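You operate a simulated robot arm through the tools that you are given. There is no shell and no other tool.

Carry out the task below with a simulated robot arm. There is one attempt and no reset: what you move stays moved.

TASK
Seal the cell and wait until the drift shows 10 or less.
Fine: seat the white cell stopper in the side neck and turn it until its ring shows; screw the blue port cap home.

Only the result counts: the job must be done as asked and must still hold three seconds after the hand-in. Knocking over, shifting, dropping, spilling or breaking anything else fails it. Lids that push on must go on centred and level and be pressed home; caps that screw on are set level and turned clockwise until they are tight.

THE ROBOT
A 6-joint arm with a two-finger parallel gripper, fixed in place. Base frame: the origin is on the floor under the middle of its stand, x ahead of it, y to its left, z up; the work surface is at about z = 900. Lengths are in mm, angles in rad, forces in N, time in s.
With the tool pointing down near the work surface it reaches from about 360 to 760 mm from the base axis. Its first joint turns from -1.152 to 1.152 rad. Payload 2.45 kg.
Tool frame: the origin (TCP) lies between the finger pads and is the grasp point; the fingertips stand 24 mm ahead of it; z points along the fingers, y is the line along which they close. The gripper opens to 68 mm. The fingers are 17 mm wide and 10 mm thick; the gripper's body (40 by 70 mm) begins 41 mm behind the TCP.
Orientation is that of the tool frame in the base frame, as a unit quaternion [w, x, y, z]. With the fingers straight down and closing along the base's y, the tool's x points along the base's -x, its y along +y and its z along -z.

THE INTERFACE
- The arm moves only by the tool send_rows. Its argument "increments" is a list that holds one entry, the list of rows, each a list of 7 numbers: the shift along the base's x, y, z in mm, then the turn, a rotation vector about the base's x, y, z in degrees, then the finger opening in mm, from 0 to 68. In form: [[[dx, dy, dz, wx, wy, wz, jaw], ...]]. A call has 1 to 20 rows; each row is the pose to reach, as a shift and turn from the pose commanded when the call began. Each row takes 0.2 s and may step no farther than 50 mm and 0.15 rad from the row before; otherwise, or with a gripper value out of range, the whole call is refused. Where a pose cannot be reached the arm comes as near as it can. A force on the tool above 40 N (or 10 N above the force at the start of the call, whichever is more), or a blocked arm, ends the call early, and 0.2 s more pass. Each finger travels about 108 mm/s and halts on what it meets, pressing with about 35 N; the grip force reading is that of the motor and also rises with nothing between the fingers. The clock runs only during rows and for 0.2 s after the last one: add rows that repeat a pose to give the fingers time. The reply holds the time, the measured pose of the TCP, the force on the tool along the base axes, the opening and the grip force, in the units named above and with some noise, with the torque about the TCP (base axes, N m) and any sound that the robot's microphone picked up.
- Cameras (640 x 400 px; columns grow to the right, rows downward): "scene" is fixed at [161.9, 402.5, 1485.4]; the picture's right is [-0.84, -0.55, 0.00], its down [-0.19, 0.30, -0.93] and it looks along [0.51, -0.78, -0.36] (base axes); focal length 236 px, centre (320, 200). "wrist" rides on the gripper at [84, 11, -75] in the tool frame; the picture's right is [-0.13, 0.99, 0.00], its down [-0.60, -0.08, -0.79] and it looks along [-0.79, -0.10, 0.61] (tool axes); focal length 251 px, centre (320, 200). There is no depth. A picture from a camera that has moved, and an enlarged one, comes with that camera's place and axes in the base frame and with its lens.
- capture(camera): a new picture of that camera. It takes no simulated time.
- zoom(camera, box): a new picture of the part [left, top, right, bottom] of that camera's present view, enlarged. It takes no simulated time.
- hand_in(): hands the job in; it is judged then, once.

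Nothing tells you positions but the pictures and the camera data. Unless the task says otherwise, let go and move clear before handing in.

The tools are called after "Call:" as a command line: name --argument value ..., lists and objects as JSON in quotes. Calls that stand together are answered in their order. send_rows: Moves the arm, as the interface text tells. Its arguments: {"type":"object","properties":{"increments":{"type":"array"}},"required":["increments"]} The other tools are called the same way: capture (camera) takes a picture; zoom (camera, box) takes an enlarged picture of a part of a camera's view; hand_in () hands the job in.

At the start:

```text
clock: 0.0
eef_pos: [408.7, -150.6, 1457.3]
orientation: [0.001, 0.0, 1.0, 0.0]
wrist_force: [0.4, 0.3, 0.0]
torque: [0.0, -0.01, 0.01]
gripper_width: 67.9
grip_force: 0.0
```

scene: 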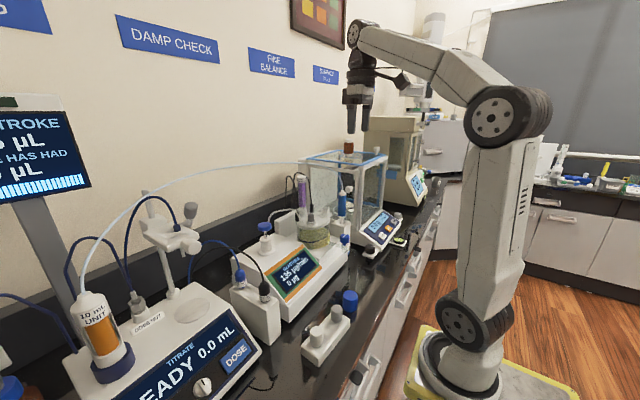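
wrist: 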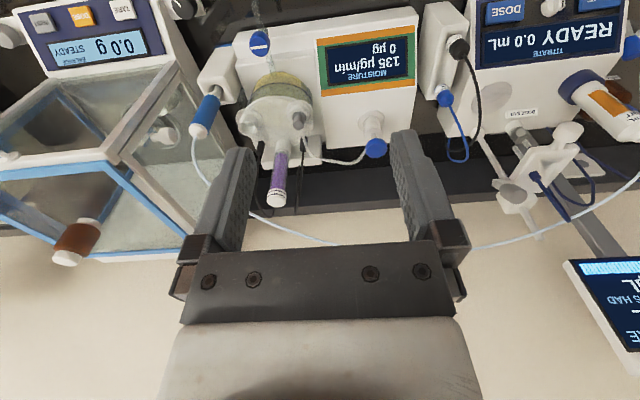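

I see a bench with a moisture titrator (Karl Fischer cell) in the middle, a balance to its far side and a dosing unit on the near side. I'll zoom in on the cell and the loose parts first.

Call:
zoom --camera "scene" --box '[220, 160, 420, 380]'

Call:
zoom --camera "wrist" --box '[180, 0, 500, 220]'

Call:
zoom --camera "scene" --box '[280, 165, 370, 255]'

Call:
zoom --camera "scene" --box '[290, 280, 370, 375]'

```text
1.82 times, centred on (320, 270) of scene
camera zoom: at [161.9, 402.5, 1485.4], right [-0.84, -0.55, 0.0], down [-0.19, 0.3, -0.93], along [0.51, -0.78, -0.36], focal length 430 px, centre (320, 73)
```

zoom: 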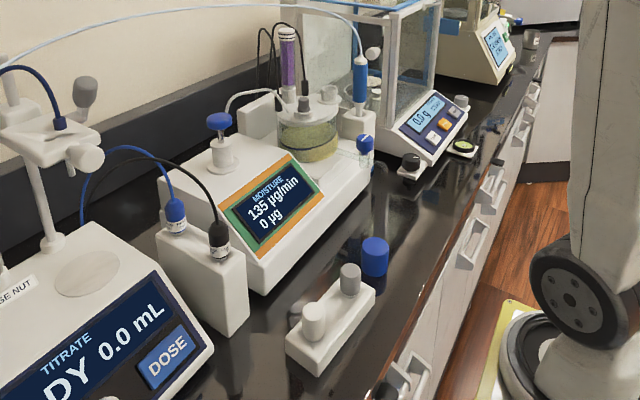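

```text
1.82 times, centred on (340, 110) of wrist
camera zoom: at [324.7, -139.7, 1532.7], right [0.13, 0.99, 0.0], down [0.6, -0.08, 0.79], along [0.79, -0.1, -0.61], focal length 457 px, centre (284, 364)
```

zoom: 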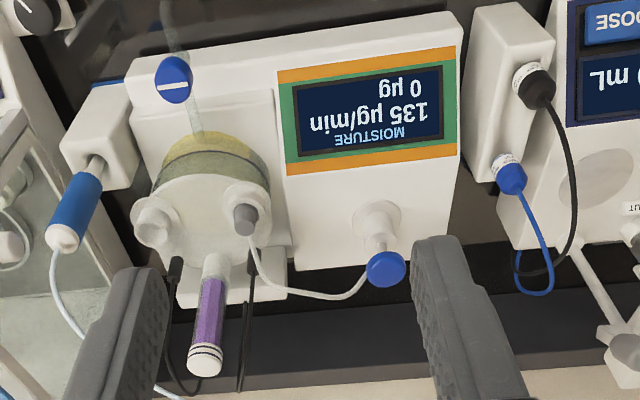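

```text
4.44 times, centred on (325, 210) of scene
camera zoom: at [161.9, 402.5, 1485.4], right [-0.84, -0.55, 0.0], down [-0.19, 0.3, -0.93], along [0.51, -0.78, -0.36], focal length 1051 px, centre (298, 156)
```

zoom: 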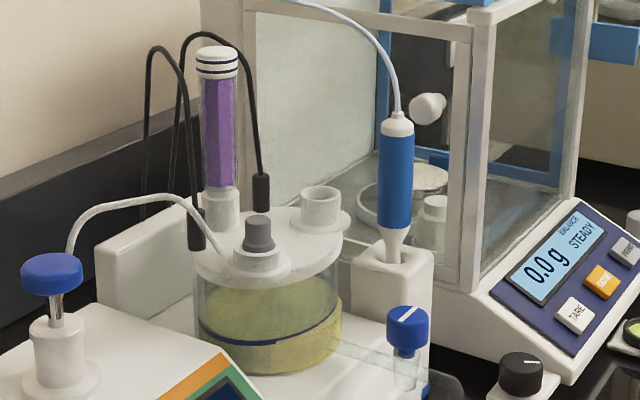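

```text
4.21 times, centred on (330, 328) of scene
camera zoom: at [161.9, 402.5, 1485.4], right [-0.84, -0.55, 0.0], down [-0.19, 0.3, -0.93], along [0.51, -0.78, -0.36], focal length 996 px, centre (278, -337)
```

zoom: 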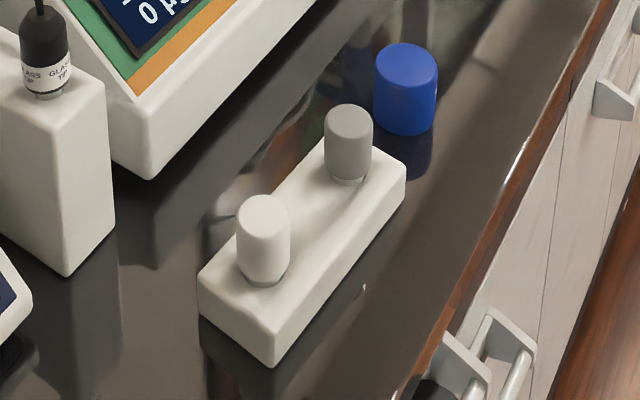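

The white and grey stoppers stand in a small rack near (400, -60), the blue cap stands on the bench near (400, -131), and the cell lid is near (632, -275, 1075). I'll bring the wrist camera closer to look at the cell's necks.

Call:
send_rows --increments '[[[0, -20, -30, 0, 0, 0, 68], [0, -40, -60, 0, 0, 0, 68], [0, -60, -90, 0, 0, 0, 68], [0, -80, -120, 0, 0, 0, 68], [0, -100, -150, 0, 0, 0, 68]]]'

Call:
capture --camera "wrist"

Call:
zoom --camera "wrist" --box '[160, 60, 440, 240]'

```text
clock: 1.2
eef_pos: [409.1, -252.5, 1306.8]
orientation: [0.001, 0.0, 1.0, -0.001]
wrist_force: [-1.1, -0.1, 0.0]
torque: [0.02, 0.0, 0.01]
gripper_width: 67.8
grip_force: 0.0
```

```text
taken
camera wrist: at [325.1, -240.7, 1382.2], right [0.13, 0.99, 0.0], down [0.6, -0.08, 0.79], along [0.79, -0.1, -0.61], focal length 251 px, centre (320, 200)
```

wrist: 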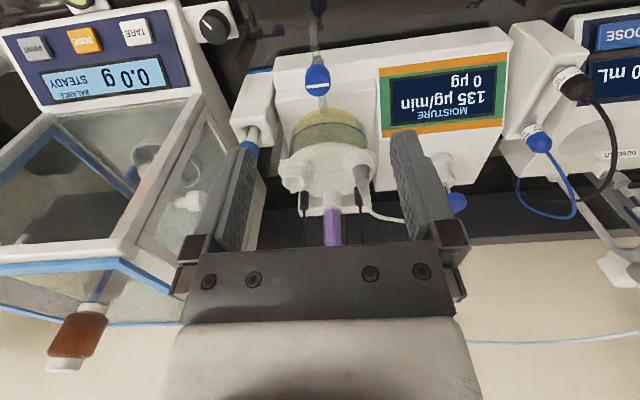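

```text
2.22 times, centred on (300, 150) of wrist
camera zoom: at [325.1, -240.7, 1382.2], right [0.13, 0.99, 0.0], down [0.6, -0.08, 0.79], along [0.79, -0.1, -0.61], focal length 559 px, centre (364, 311)
```

zoom: 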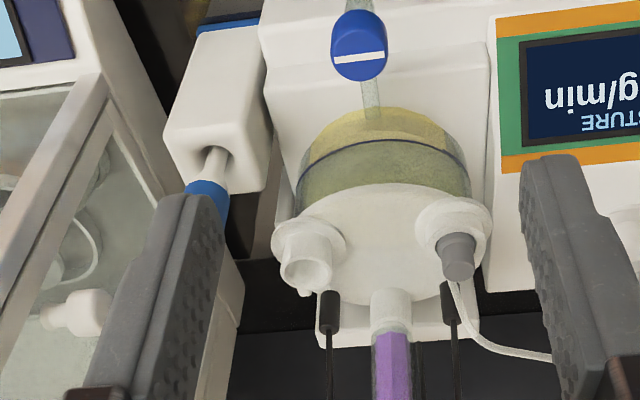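

The left-hand neck on the lid is open and the other holds a grey plug. I still need to find the port the blue cap belongs on, so I'm zooming on candidates.

Call:
zoom --camera "scene" --box '[310, 200, 350, 225]'

Call:
zoom --camera "scene" --box '[320, 220, 368, 250]'

Call:
zoom --camera "scene" --box '[230, 200, 326, 260]'

Call:
zoom --camera "wrist" --box '[260, 120, 400, 210]'

Call:
zoom --camera "wrist" --box '[260, 0, 420, 100]'

```text
16.00 times, centred on (330, 212) of scene
camera zoom: at [161.9, 402.5, 1485.4], right [-0.84, -0.55, 0.0], down [-0.19, 0.3, -0.93], along [0.51, -0.78, -0.36], focal length 3783 px, centre (160, 0)
```

zoom: 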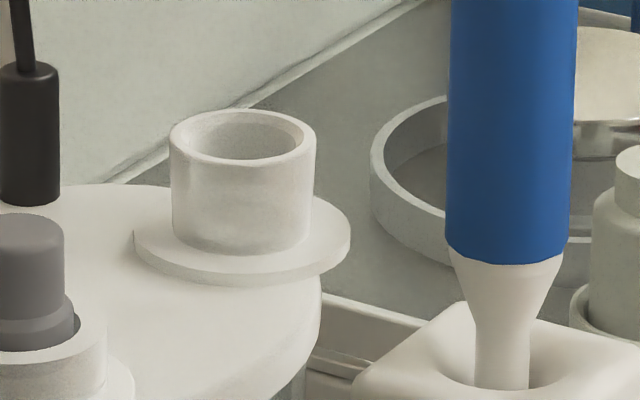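

```text
13.33 times, centred on (344, 235) of scene
camera zoom: at [161.9, 402.5, 1485.4], right [-0.84, -0.55, 0.0], down [-0.19, 0.3, -0.93], along [0.51, -0.78, -0.36], focal length 3152 px, centre (0, -267)
```

zoom: 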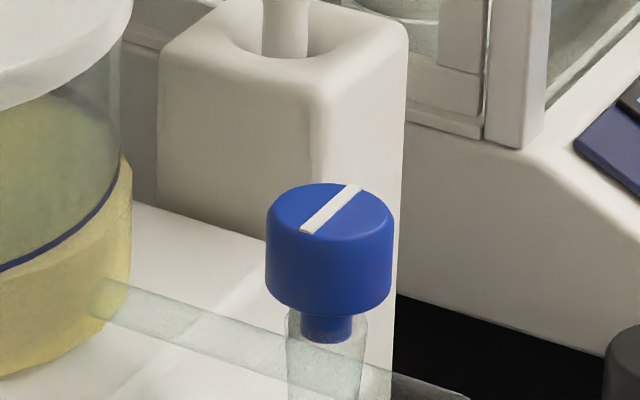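

```text
6.67 times, centred on (278, 230) of scene
camera zoom: at [161.9, 402.5, 1485.4], right [-0.84, -0.55, 0.0], down [-0.19, 0.3, -0.93], along [0.51, -0.78, -0.36], focal length 1576 px, centre (600, 0)
```

zoom: 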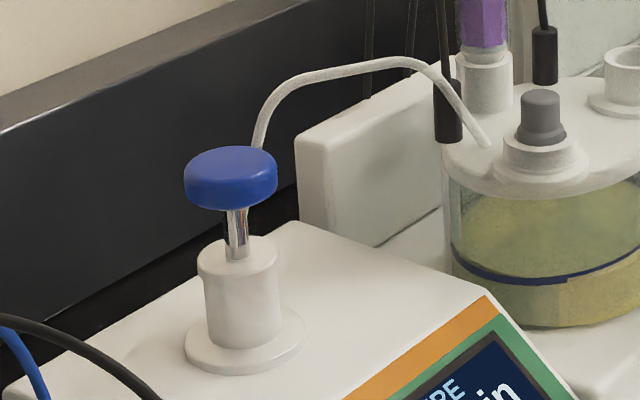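

```text
4.44 times, centred on (330, 165) of wrist
camera zoom: at [325.1, -240.7, 1382.2], right [0.13, 0.99, 0.0], down [0.6, -0.08, 0.79], along [0.79, -0.1, -0.61], focal length 1118 px, centre (276, 356)
```

zoom: 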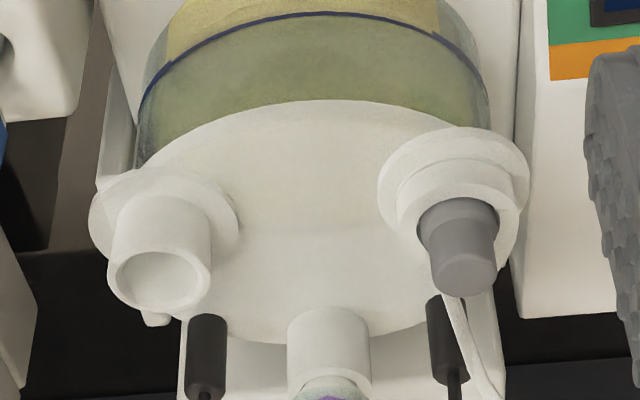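

```text
4.00 times, centred on (340, 50) of wrist
camera zoom: at [325.1, -240.7, 1382.2], right [0.13, 0.99, 0.0], down [0.6, -0.08, 0.79], along [0.79, -0.1, -0.61], focal length 1006 px, centre (240, 800)
```

zoom: 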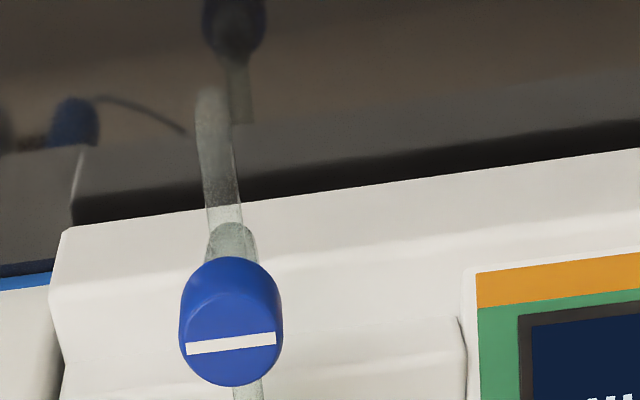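

The lid has an open flanged neck (A) and a neck with a grey plug (B), and a clear side arm with a blue stopcock knob sits at about (493, -265, 1055). I'll go closer to see whether the collars carry threads or lugs.

Call:
send_rows --increments '[[[10, -7, -25, 0, 0, 0, 68], [20, -14, -50, 0, 0, 0, 68], [30, -20, -75, 0, 0, 0, 68], [40, -25, -95, 0, 0, 0, 68]]]'

Call:
capture --camera "wrist"

Call:
zoom --camera "wrist" --box '[230, 80, 430, 205]'

Call:
capture --camera "scene"

```text
clock: 2.2
eef_pos: [448.4, -275.3, 1212.4]
orientation: [0.001, 0.0, 1.0, 0.0]
wrist_force: [0.5, 0.6, 0.9]
torque: [0.03, 0.01, 0.02]
gripper_width: 68.3
grip_force: 0.1
```

```text
taken
camera wrist: at [364.2, -264.8, 1286.9], right [0.13, 0.99, 0.0], down [0.6, -0.08, 0.79], along [0.79, -0.1, -0.61], focal length 251 px, centre (320, 200)
```

wrist: 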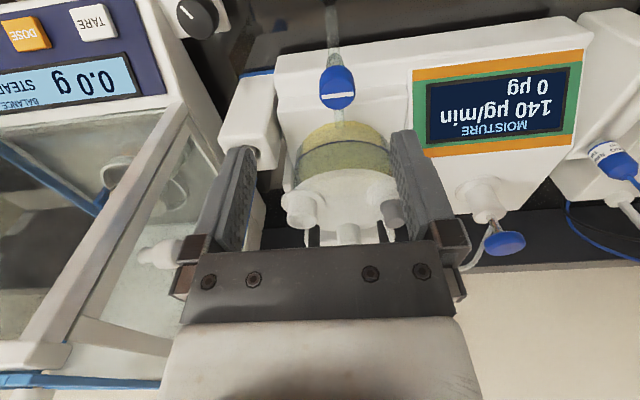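

```text
3.20 times, centred on (330, 142) of wrist
camera zoom: at [364.2, -264.8, 1286.9], right [0.13, 0.99, 0.0], down [0.6, -0.08, 0.79], along [0.79, -0.1, -0.61], focal length 805 px, centre (288, 384)
```

zoom: 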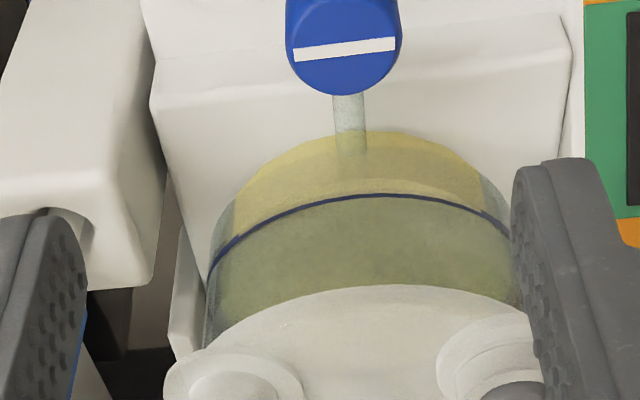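

```text
taken
```

scene: 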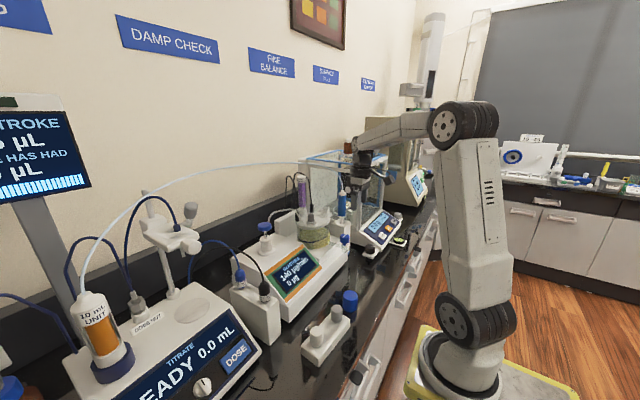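

Zooms are re-rendered sharply, so I can inspect from here: next are neck B, the side-arm end, the left post, and the loose parts.

Call:
zoom --camera "scene" --box '[300, 205, 332, 225]'

Call:
zoom --camera "scene" --box '[330, 225, 370, 250]'

Call:
zoom --camera "scene" --box '[330, 285, 370, 310]'

Call:
zoom --camera "scene" --box '[300, 300, 348, 330]'

Call:
zoom --camera "scene" --box '[300, 325, 348, 355]'

Call:
zoom --camera "wrist" --box '[320, 50, 360, 75]'

Call:
zoom --camera "wrist" --box '[320, 5, 368, 35]'

```text
16.00 times, centred on (316, 215) of scene
camera zoom: at [161.9, 402.5, 1485.4], right [-0.84, -0.55, 0.0], down [-0.19, 0.3, -0.93], along [0.51, -0.78, -0.36], focal length 3783 px, centre (384, -40)
```

zoom: 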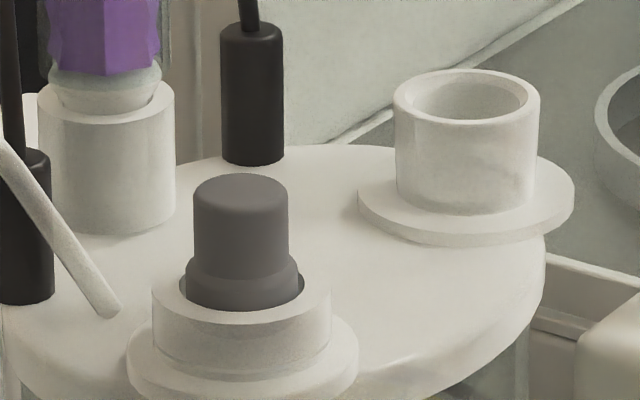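

```text
16.00 times, centred on (350, 238) of scene
camera zoom: at [161.9, 402.5, 1485.4], right [-0.84, -0.55, 0.0], down [-0.19, 0.3, -0.93], along [0.51, -0.78, -0.36], focal length 3783 px, centre (-160, -400)
```

zoom: 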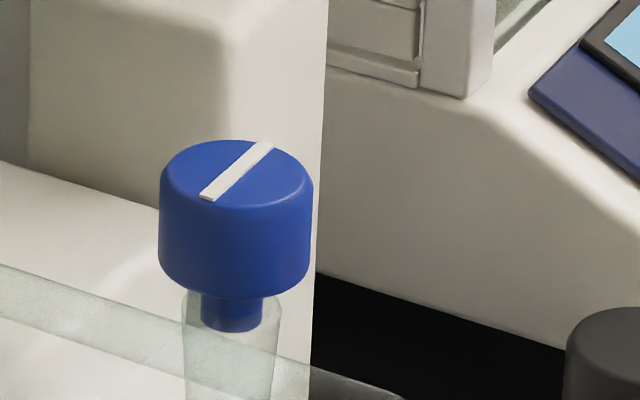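

```text
16.00 times, centred on (350, 298) of scene
camera zoom: at [161.9, 402.5, 1485.4], right [-0.84, -0.55, 0.0], down [-0.19, 0.3, -0.93], along [0.51, -0.78, -0.36], focal length 3783 px, centre (-160, -1360)
```

zoom: 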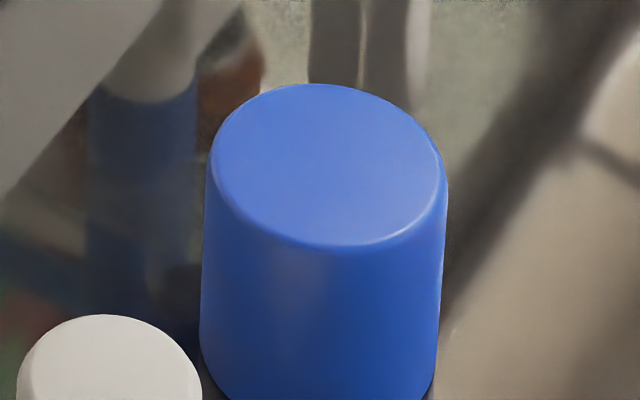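

```text
13.33 times, centred on (324, 315) of scene
camera zoom: at [161.9, 402.5, 1485.4], right [-0.84, -0.55, 0.0], down [-0.19, 0.3, -0.93], along [0.51, -0.78, -0.36], focal length 3152 px, centre (267, -1333)
```

zoom: 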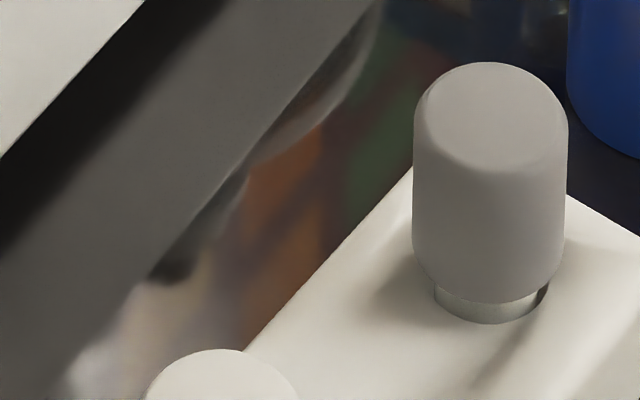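

```text
13.33 times, centred on (324, 340) of scene
camera zoom: at [161.9, 402.5, 1485.4], right [-0.84, -0.55, 0.0], down [-0.19, 0.3, -0.93], along [0.51, -0.78, -0.36], focal length 3152 px, centre (267, -1667)
```

zoom: 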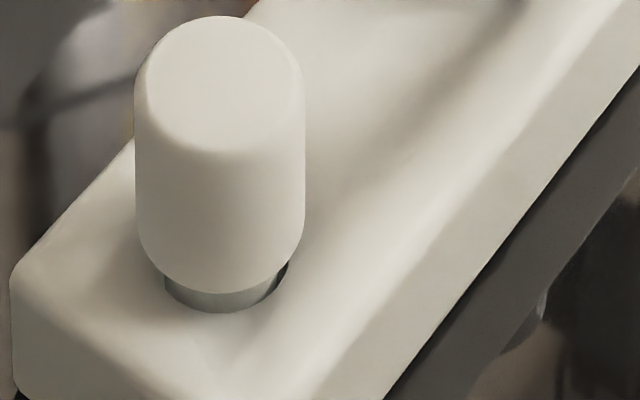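

```text
16.00 times, centred on (340, 62) of wrist
camera zoom: at [364.2, -264.8, 1286.9], right [0.13, 0.99, 0.0], down [0.6, -0.08, 0.79], along [0.79, -0.1, -0.61], focal length 4023 px, centre (0, 2400)
```

zoom: 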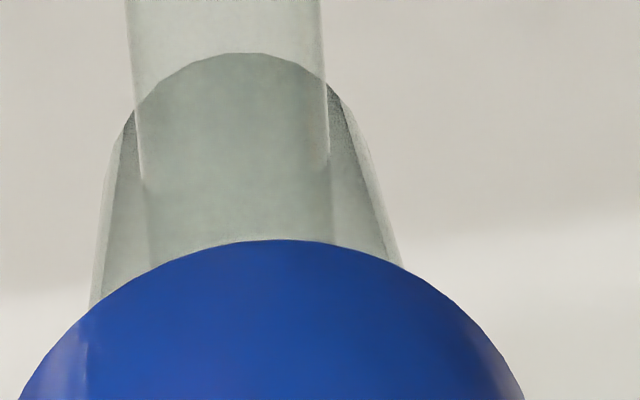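

```text
13.33 times, centred on (344, 20) of wrist
camera zoom: at [364.2, -264.8, 1286.9], right [0.13, 0.99, 0.0], down [0.6, -0.08, 0.79], along [0.79, -0.1, -0.61], focal length 3352 px, centre (0, 2600)
```

zoom: 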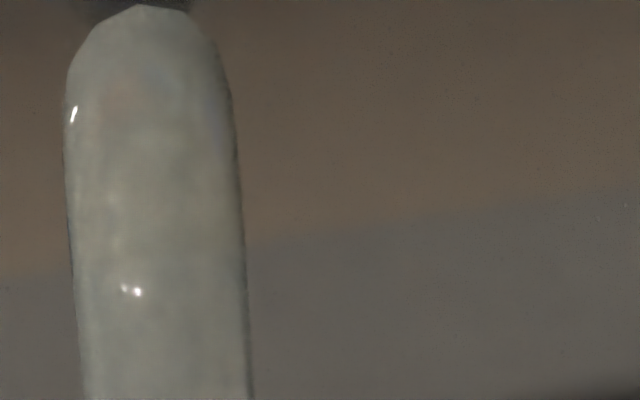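

Triangulation puts open neck A's rim at about (607, -318, 1125) and collar B's top at about (601, -215, 1115), with a grey plug inside B. I'll swing the wrist camera to look from the left and decide which one takes the stopper and which takes the cap.

Call:
send_rows --increments '[[[0, 15, 30, 0, 0, 0, 68], [2, 40, 60, 0, 0, -6, 68], [4, 70, 72, 0, 0, -13, 68], [6, 100, 72, 0, 0, -20, 68], [8, 130, 72, 0, 0, -27, 68], [9, 160, 72, 0, 0, -34, 68], [9, 180, 72, 0, 0, -40, 68], [9, 195, 72, 0, 0, -45, 68]]]'

Call:
capture --camera "wrist"

Call:
zoom --camera "wrist" --box '[240, 110, 400, 210]'

```text
clock: 4.0
eef_pos: [457.2, -79.2, 1284.3]
orientation: [0.001, 0.384, 0.924, 0.0]
wrist_force: [0.7, -0.8, 0.5]
torque: [-0.01, 0.02, 0.01]
gripper_width: 67.8
grip_force: 0.1
```

```text
taken
camera wrist: at [405.7, -12.7, 1360.1], right [0.79, 0.61, 0.0], down [0.37, -0.48, 0.79], along [0.48, -0.63, -0.61], focal length 251 px, centre (320, 200)
```

wrist: 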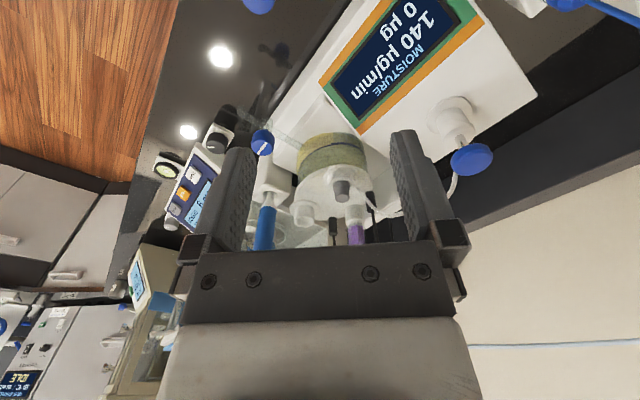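

```text
4.00 times, centred on (320, 160) of wrist
camera zoom: at [405.7, -12.7, 1360.1], right [0.79, 0.61, 0.0], down [0.37, -0.48, 0.79], along [0.48, -0.63, -0.61], focal length 1006 px, centre (320, 360)
```

zoom: 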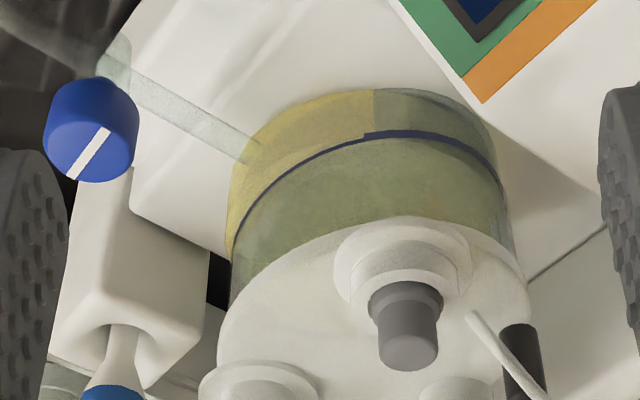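

Call:
zoom --camera "wrist" --box '[310, 165, 366, 200]'

Call:
zoom --camera "wrist" --box '[270, 190, 350, 240]'

Call:
zoom --camera "wrist" --box '[410, 80, 506, 180]'

Call:
zoom --camera "wrist" --box '[240, 120, 304, 160]'

```text
11.43 times, centred on (338, 182) of wrist
camera zoom: at [405.7, -12.7, 1360.1], right [0.79, 0.61, 0.0], down [0.37, -0.48, 0.79], along [0.48, -0.63, -0.61], focal length 2874 px, centre (114, 400)
```

zoom: 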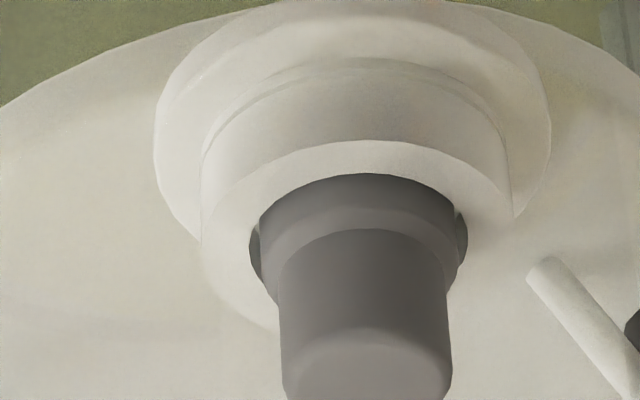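

```text
8.00 times, centred on (310, 215) of wrist
camera zoom: at [405.7, -12.7, 1360.1], right [0.79, 0.61, 0.0], down [0.37, -0.48, 0.79], along [0.48, -0.63, -0.61], focal length 2012 px, centre (400, 80)
```

zoom: 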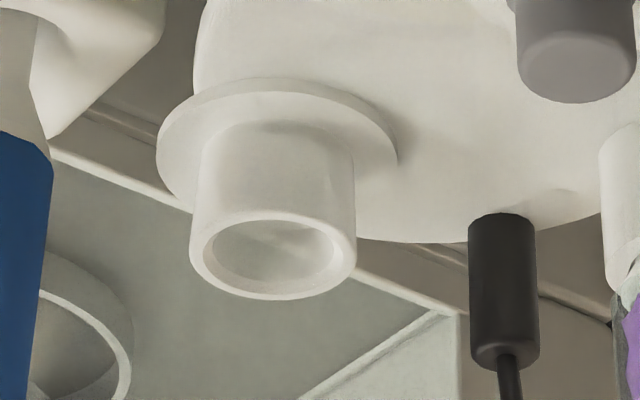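

```text
4.00 times, centred on (458, 130) of wrist
camera zoom: at [405.7, -12.7, 1360.1], right [0.79, 0.61, 0.0], down [0.37, -0.48, 0.79], along [0.48, -0.63, -0.61], focal length 1006 px, centre (-232, 480)
```

zoom: 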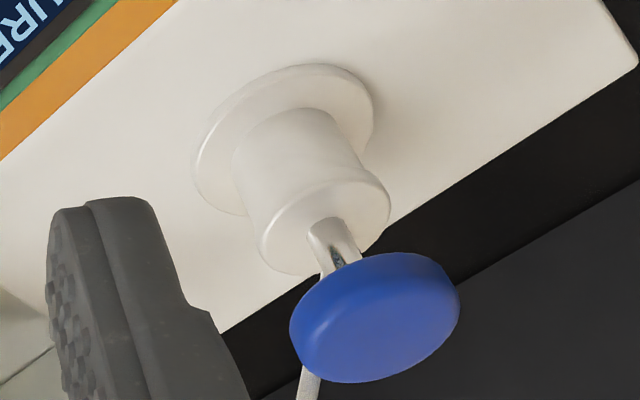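

```text
10.00 times, centred on (272, 140) of wrist
camera zoom: at [405.7, -12.7, 1360.1], right [0.79, 0.61, 0.0], down [0.37, -0.48, 0.79], along [0.48, -0.63, -0.61], focal length 2514 px, centre (800, 800)
```

zoom: 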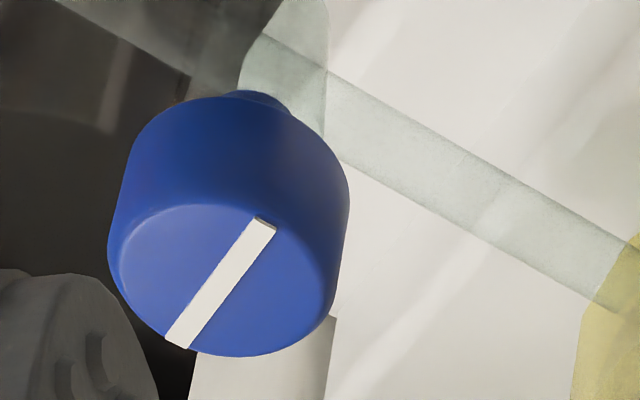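

Collar B (about 40 mm outside, with a septum plug) looks like the screw port, and plain open neck A (27 mm bore) looks like the side neck for the white stopper. Next I hover over the white stopper near (397, 56) to locate it precisely.

Call:
send_rows --increments '[[[-7, 15, -10, 0, 0, 6, 68], [-14, 32, -30, 0, 0, 12, 68], [-22, 50, -50, 0, 0, 18, 68], [-30, 68, -70, 0, 0, 24, 68], [-38, 86, -95, 0, 0, 30, 68], [-46, 104, -115, 0, 0, 36, 68], [-54, 120, -135, 0, 0, 41, 68], [-60, 136, -154, 0, 0, 45, 68]]]'

Call:
capture --camera "wrist"

Call:
zoom --camera "scene" --box '[70, 140, 390, 340]'

Call:
zoom --camera "scene" --box '[270, 150, 366, 210]'

```text
clock: 5.8
eef_pos: [398.3, 55.4, 1131.2]
orientation: [0.001, -0.001, 1.0, 0.001]
wrist_force: [0.3, 0.0, -0.3]
torque: [-0.01, 0.03, 0.02]
gripper_width: 68.2
grip_force: 0.0
```

```text
taken
camera wrist: at [313.8, 66.0, 1206.3], right [0.13, 0.99, 0.0], down [0.6, -0.08, 0.79], along [0.79, -0.1, -0.61], focal length 251 px, centre (320, 200)
```

wrist: 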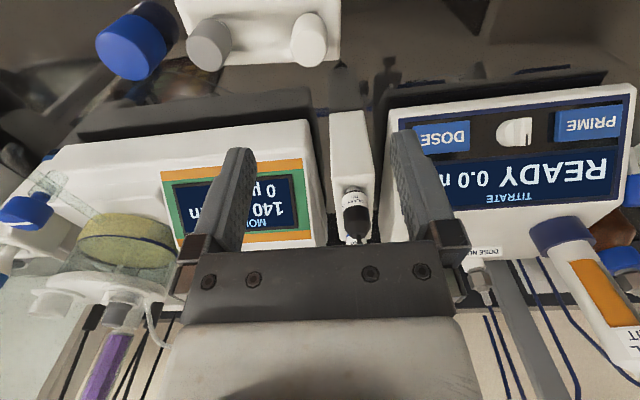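

```text
2.00 times, centred on (230, 240) of scene
camera zoom: at [161.9, 402.5, 1485.4], right [-0.84, -0.55, 0.0], down [-0.19, 0.3, -0.93], along [0.51, -0.78, -0.36], focal length 473 px, centre (500, 120)
```

zoom: 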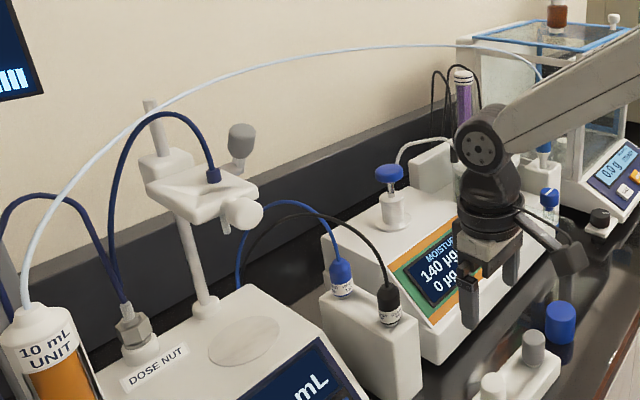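

```text
6.67 times, centred on (318, 180) of scene
camera zoom: at [161.9, 402.5, 1485.4], right [-0.84, -0.55, 0.0], down [-0.19, 0.3, -0.93], along [0.51, -0.78, -0.36], focal length 1576 px, centre (333, 333)
```

zoom: 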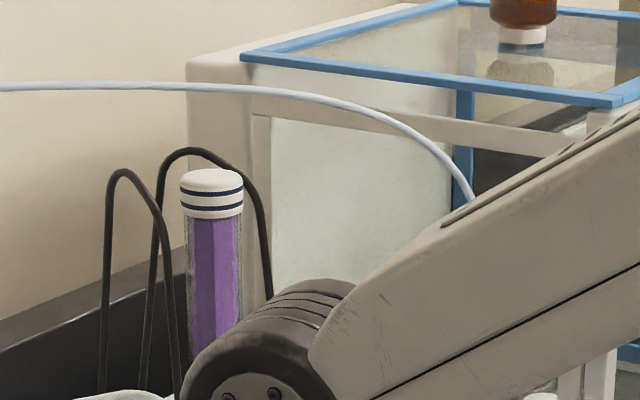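

The rack's white stopper, grey stopper and blue cap show at the top of the wrist view. I'll zoom on each for a precise fix.

Call:
zoom --camera "wrist" --box '[170, 0, 362, 80]'

Call:
zoom --camera "wrist" --box '[280, 0, 344, 70]'

Call:
zoom --camera "wrist" --box '[80, 0, 240, 100]'

Call:
zoom --camera "scene" --box '[296, 300, 360, 370]'

```text
3.33 times, centred on (266, 40) of wrist
camera zoom: at [313.8, 66.0, 1206.3], right [0.13, 0.99, 0.0], down [0.6, -0.08, 0.79], along [0.79, -0.1, -0.61], focal length 838 px, centre (500, 733)
```

zoom: 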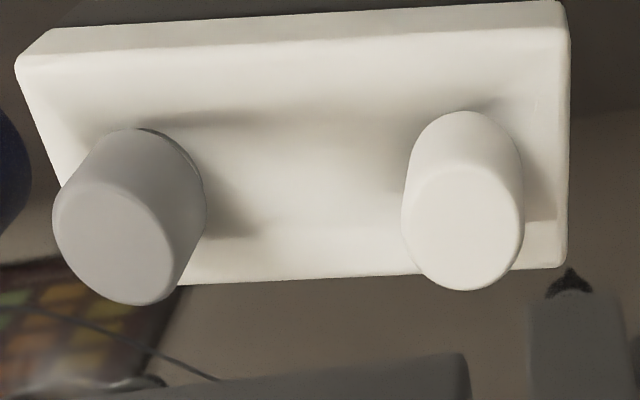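

```text
5.71 times, centred on (312, 35) of wrist
camera zoom: at [313.8, 66.0, 1206.3], right [0.13, 0.99, 0.0], down [0.6, -0.08, 0.79], along [0.79, -0.1, -0.61], focal length 1437 px, centre (366, 1143)
```

zoom: 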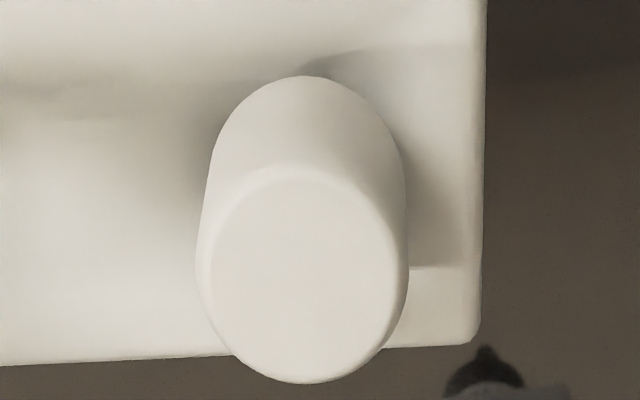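

```text
4.00 times, centred on (160, 50) of wrist
camera zoom: at [313.8, 66.0, 1206.3], right [0.13, 0.99, 0.0], down [0.6, -0.08, 0.79], along [0.79, -0.1, -0.61], focal length 1006 px, centre (960, 800)
```

zoom: 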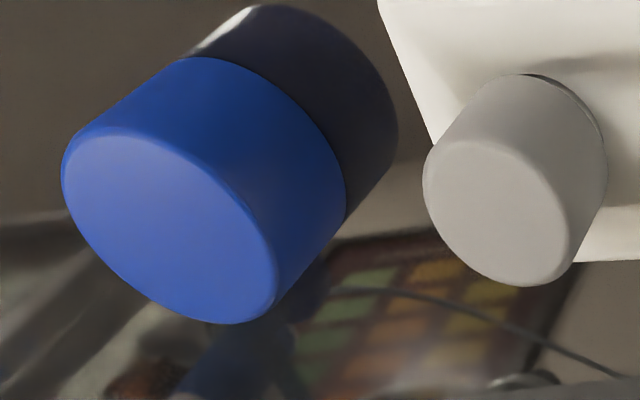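

```text
5.71 times, centred on (328, 335) of scene
camera zoom: at [161.9, 402.5, 1485.4], right [-0.84, -0.55, 0.0], down [-0.19, 0.3, -0.93], along [0.51, -0.78, -0.36], focal length 1351 px, centre (274, -571)
```

zoom: 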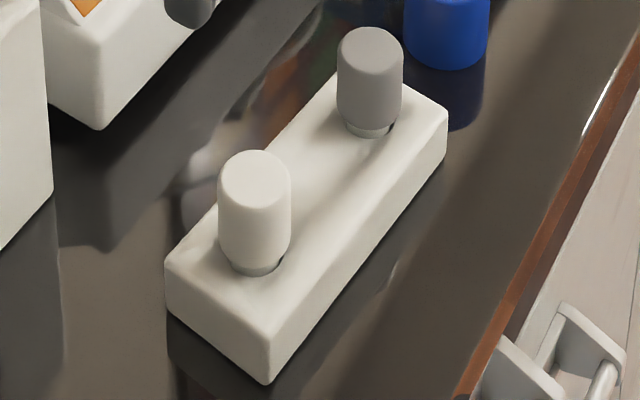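

Both views agree that the white stopper's top centre is at about (404, 45, 970), 32 mm in diameter and about 41 mm tall. I'll descend to just above it and check alignment before gripping.

Call:
send_rows --increments '[[[3, -5, -30, 0, 0, 0, 68], [6.5, -10.8, -60, 0, 0, 0, 68], [6.5, -10.8, -90, 0, 0, 0, 68], [6.5, -10.8, -118, 0, 0, 0, 68]]]'

Call:
capture --camera "wrist"

Call:
zoom --camera "scene" --box '[276, 260, 372, 370]'

```text
clock: 6.8
eef_pos: [403.9, 41.5, 1012.9]
orientation: [0.001, 0.001, 1.0, 0.0]
wrist_force: [0.0, 0.2, -1.0]
torque: [0.01, 0.02, -0.03]
gripper_width: 68.2
grip_force: 0.1
```

```text
taken
camera wrist: at [320.2, 53.3, 1087.5], right [0.13, 0.99, 0.0], down [0.6, -0.08, 0.79], along [0.79, -0.1, -0.61], focal length 251 px, centre (320, 200)
```

wrist: 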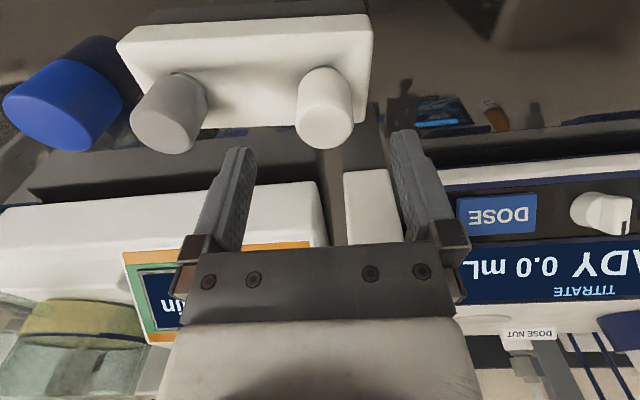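

```text
3.64 times, centred on (324, 315) of scene
camera zoom: at [161.9, 402.5, 1485.4], right [-0.84, -0.55, 0.0], down [-0.19, 0.3, -0.93], along [0.51, -0.78, -0.36], focal length 860 px, centre (306, -218)
```

zoom: 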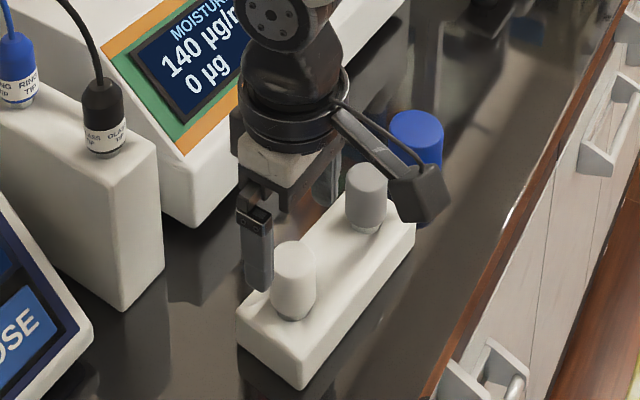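

Call:
zoom --camera "wrist" --box '[280, 50, 376, 160]'

Call:
send_rows --increments '[[[0, 0, 0, 0, 0, 0, 68]]]'

Call:
zoom --camera "scene" --box '[300, 300, 348, 350]'

Call:
zoom --camera "wrist" --box '[280, 50, 376, 160]'

```text
3.64 times, centred on (328, 105) of wrist
camera zoom: at [320.2, 53.3, 1087.5], right [0.13, 0.99, 0.0], down [0.6, -0.08, 0.79], along [0.79, -0.1, -0.61], focal length 914 px, centre (291, 546)
```

zoom: 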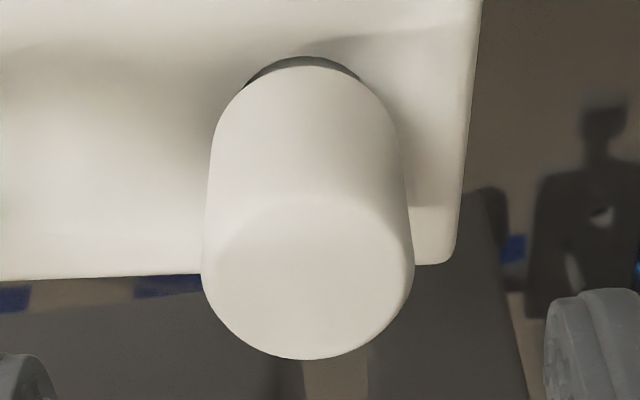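

```text
clock: 7.2
eef_pos: [404.6, 41.5, 1012.6]
orientation: [0.001, 0.0, 1.0, 0.0]
wrist_force: [0.0, 0.4, 0.6]
torque: [-0.03, 0.0, -0.01]
gripper_width: 68.0
grip_force: 0.0
```

```text
8.00 times, centred on (324, 325) of scene
camera zoom: at [161.9, 402.5, 1485.4], right [-0.84, -0.55, 0.0], down [-0.19, 0.3, -0.93], along [0.51, -0.78, -0.36], focal length 1891 px, centre (288, -800)
```

zoom: 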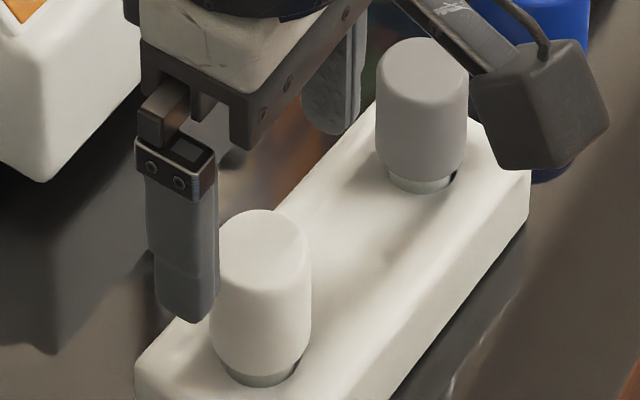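

```text
3.64 times, centred on (328, 105) of wrist
camera zoom: at [320.2, 53.3, 1087.7], right [0.13, 0.99, 0.0], down [0.6, -0.08, 0.79], along [0.79, -0.1, -0.61], focal length 914 px, centre (291, 546)
```

zoom: 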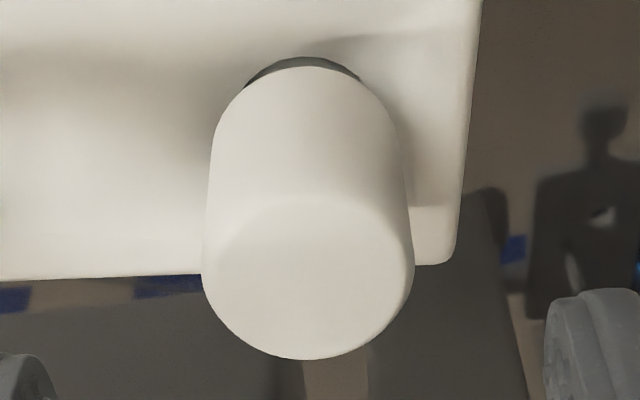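

The stopper is at about (405, 44.7) with the TCP about 2.5 mm short in y. I'll correct that, descend to z of about 956 and close on it.

Call:
send_rows --increments '[[[0.7, 2.5, -15, 0, 0, 0, 68], [0.7, 2.5, -35, 0, 0, 0, 68], [0.7, 2.5, -56, 0, 0, 0, 68], [0.7, 2.5, -56, 0, 0, 0, 68]]]'

Call:
capture --camera "wrist"

Call:
zoom --camera "scene" --box '[292, 300, 356, 370]'

```text
clock: 8.2
eef_pos: [404.0, 44.8, 955.7]
orientation: [0.001, 0.001, 1.0, 0.0]
wrist_force: [-4.1, -0.7, 13.9]
torque: [-0.52, 0.08, -0.12]
gripper_width: 68.0
grip_force: 0.0
```

```text
taken
camera wrist: at [320.2, 56.7, 1031.0], right [0.13, 0.99, 0.0], down [0.6, -0.08, 0.79], along [0.79, -0.1, -0.61], focal length 251 px, centre (320, 200)
```

wrist: 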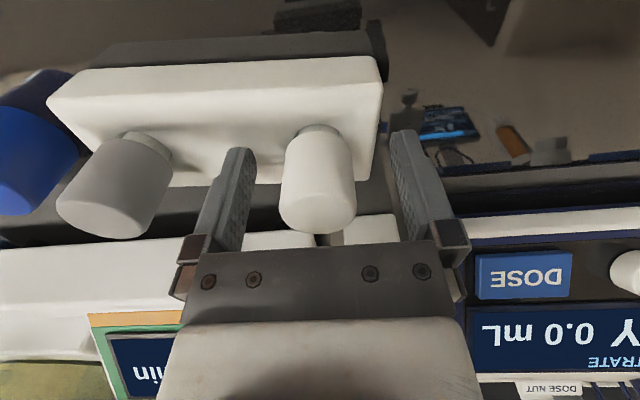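

```text
5.71 times, centred on (324, 335) of scene
camera zoom: at [161.6, 402.5, 1485.4], right [-0.84, -0.55, 0.0], down [-0.19, 0.3, -0.93], along [0.51, -0.78, -0.36], focal length 1351 px, centre (297, -571)
```

zoom: 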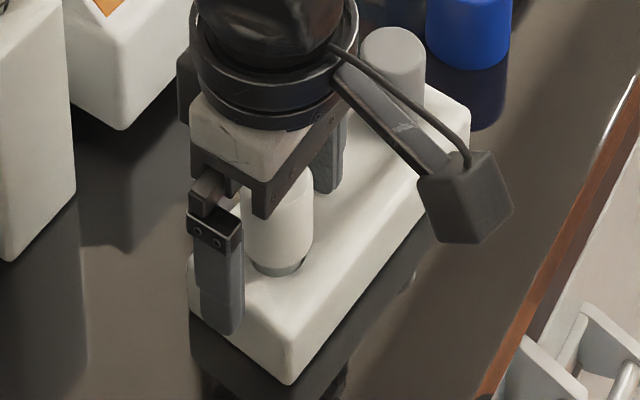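

The reading shows 13.9 N upward at about y -37 from the TCP, so one fingertip touches the rack top, near z 932. I'll back off 4 mm before closing.

Call:
send_rows --increments '[[[0, 0, 4, 0, 0, 0, 68], [0, 0, 4, 0, 0, 0, 68]]]'

Call:
zoom --camera "wrist" --box '[180, 100, 468, 280]'

```text
clock: 8.8
eef_pos: [403.8, 45.0, 959.6]
orientation: [0.001, 0.0, 1.0, 0.0]
wrist_force: [-1.4, -0.4, -0.1]
torque: [-0.02, 0.0, -0.02]
gripper_width: 68.1
grip_force: 0.1
```

```text
2.22 times, centred on (324, 190) of wrist
camera zoom: at [320.7, 57.1, 1035.1], right [0.13, 0.99, 0.0], down [0.6, -0.08, 0.79], along [0.79, -0.1, -0.61], focal length 559 px, centre (311, 222)
```

zoom: 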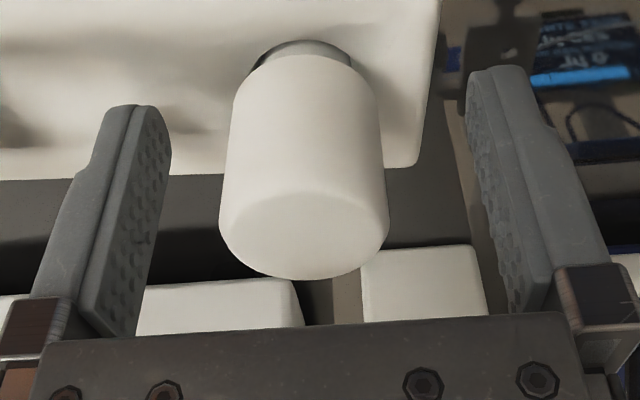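

Clear of the rack now, with the stopper between the fingers, so I'll close on it.

Call:
send_rows --increments '[[[0, 0, 0, 0, 0, 0, 50], [0, 0, 0, 0, 0, 0, 40], [0, 0, 0, 0, 0, 0, 28], [0, 0, 0, 0, 0, 0, 20], [0, 0, 0, 0, 0, 0, 20]]]'

Call:
zoom --camera "wrist" --box '[180, 100, 468, 280]'

```text
clock: 10.0
eef_pos: [404.1, 47.0, 960.0]
orientation: [0.001, 0.0, 1.0, 0.0]
wrist_force: [0.5, -1.4, 2.5]
torque: [-0.07, -0.01, 0.01]
gripper_width: 30.7
grip_force: 34.8
```

```text
2.22 times, centred on (324, 190) of wrist
camera zoom: at [320.8, 57.1, 1035.2], right [0.13, 0.99, 0.0], down [0.6, -0.08, 0.79], along [0.79, -0.1, -0.61], focal length 559 px, centre (311, 222)
```

zoom: 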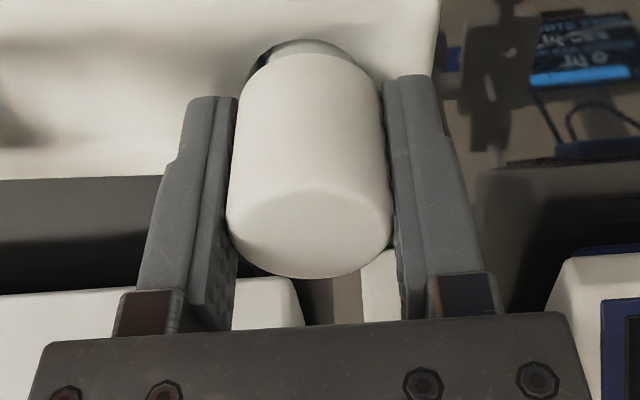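

The stopper is gripped at 30.7 mm with 35 N. I'm lifting it straight up and will check the stem.

Call:
send_rows --increments '[[[0, 0, 10, 0, 0, 0, 20], [0, 0, 25, 0, 0, 0, 20], [0, 0, 45, 0, 0, 0, 20], [0, 0, 75, 0, 0, 0, 20], [0, 0, 105, 0, 0, 0, 20], [0, 0, 135, 0, 0, 0, 20]]]'

Call:
capture --camera "scene"

Call:
zoom --camera "scene" --box '[270, 250, 366, 370]'

Call:
zoom --camera "wrist" --box '[180, 100, 468, 280]'

```text
clock: 11.4
eef_pos: [405.2, 45.2, 1095.2]
orientation: [0.0, 0.0, 1.0, 0.0]
wrist_force: [-0.2, 0.4, 0.0]
torque: [0.0, 0.0, 0.0]
gripper_width: 30.7
grip_force: 35.1
```

```text
taken
```

scene: 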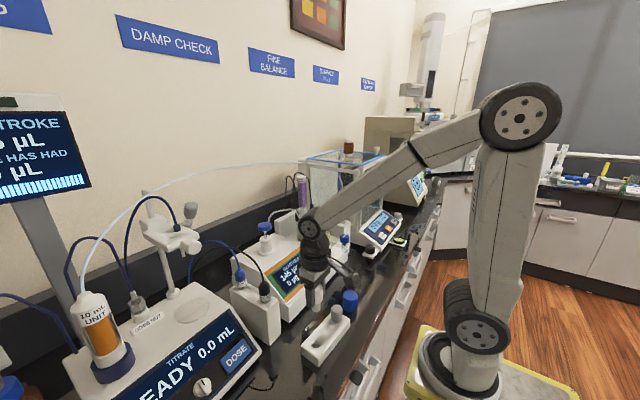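

```text
3.33 times, centred on (318, 310) of scene
camera zoom: at [161.9, 402.5, 1485.4], right [-0.84, -0.55, 0.0], down [-0.19, 0.3, -0.93], along [0.51, -0.78, -0.36], focal length 788 px, centre (327, -167)
```

zoom: 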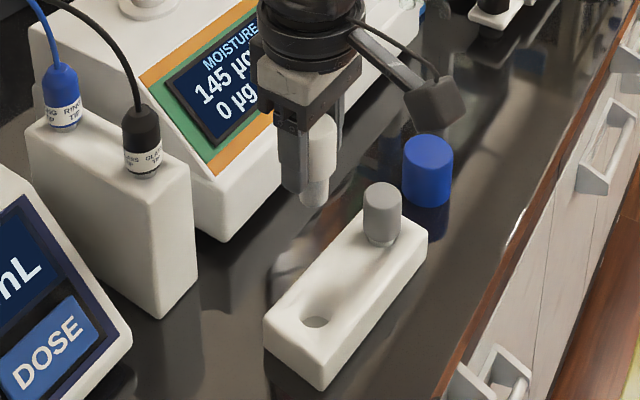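

```text
2.22 times, centred on (324, 190) of wrist
camera zoom: at [320.7, 56.7, 1170.5], right [0.13, 0.99, 0.0], down [0.6, -0.08, 0.79], along [0.79, -0.1, -0.61], focal length 559 px, centre (311, 222)
```

zoom: 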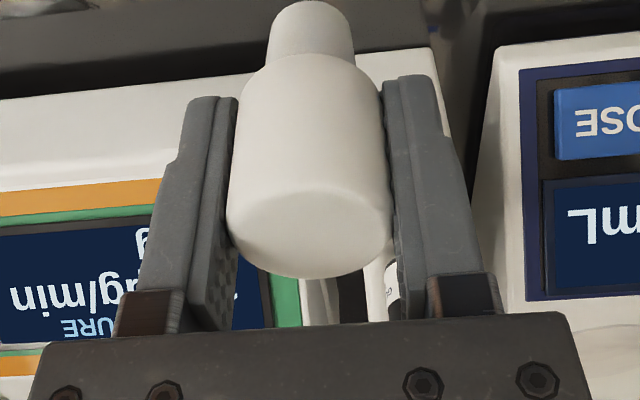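

Call:
zoom --camera "scene" --box '[302, 280, 334, 315]'

Call:
zoom --camera "wrist" --box '[280, 90, 370, 150]'

```text
11.43 times, centred on (318, 298) of scene
camera zoom: at [161.9, 402.5, 1485.4], right [-0.84, -0.55, 0.0], down [-0.19, 0.3, -0.93], along [0.51, -0.78, -0.36], focal length 2702 px, centre (343, -914)
```

zoom: 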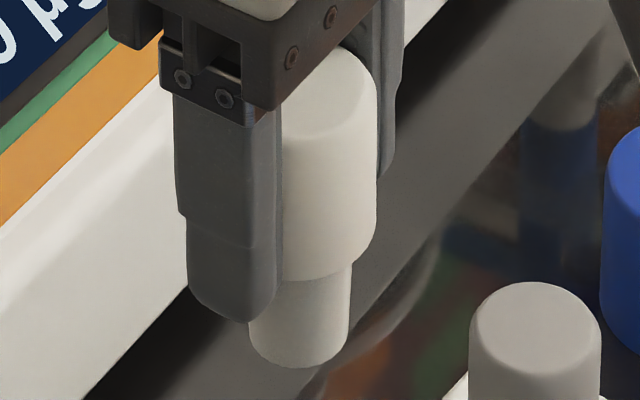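

```text
6.67 times, centred on (325, 120) of wrist
camera zoom: at [320.7, 56.7, 1170.5], right [0.13, 0.99, 0.0], down [0.6, -0.08, 0.79], along [0.79, -0.1, -0.61], focal length 1676 px, centre (287, 733)
```

zoom: 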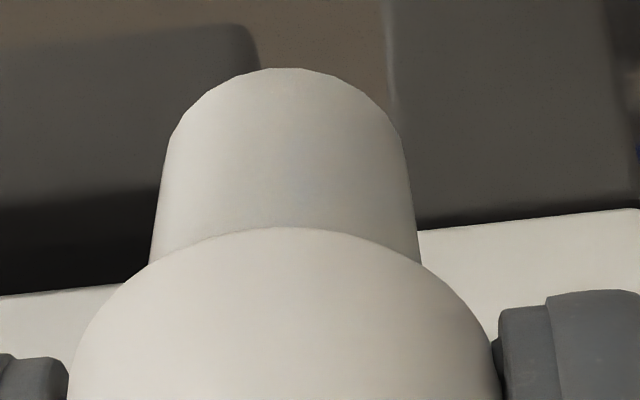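

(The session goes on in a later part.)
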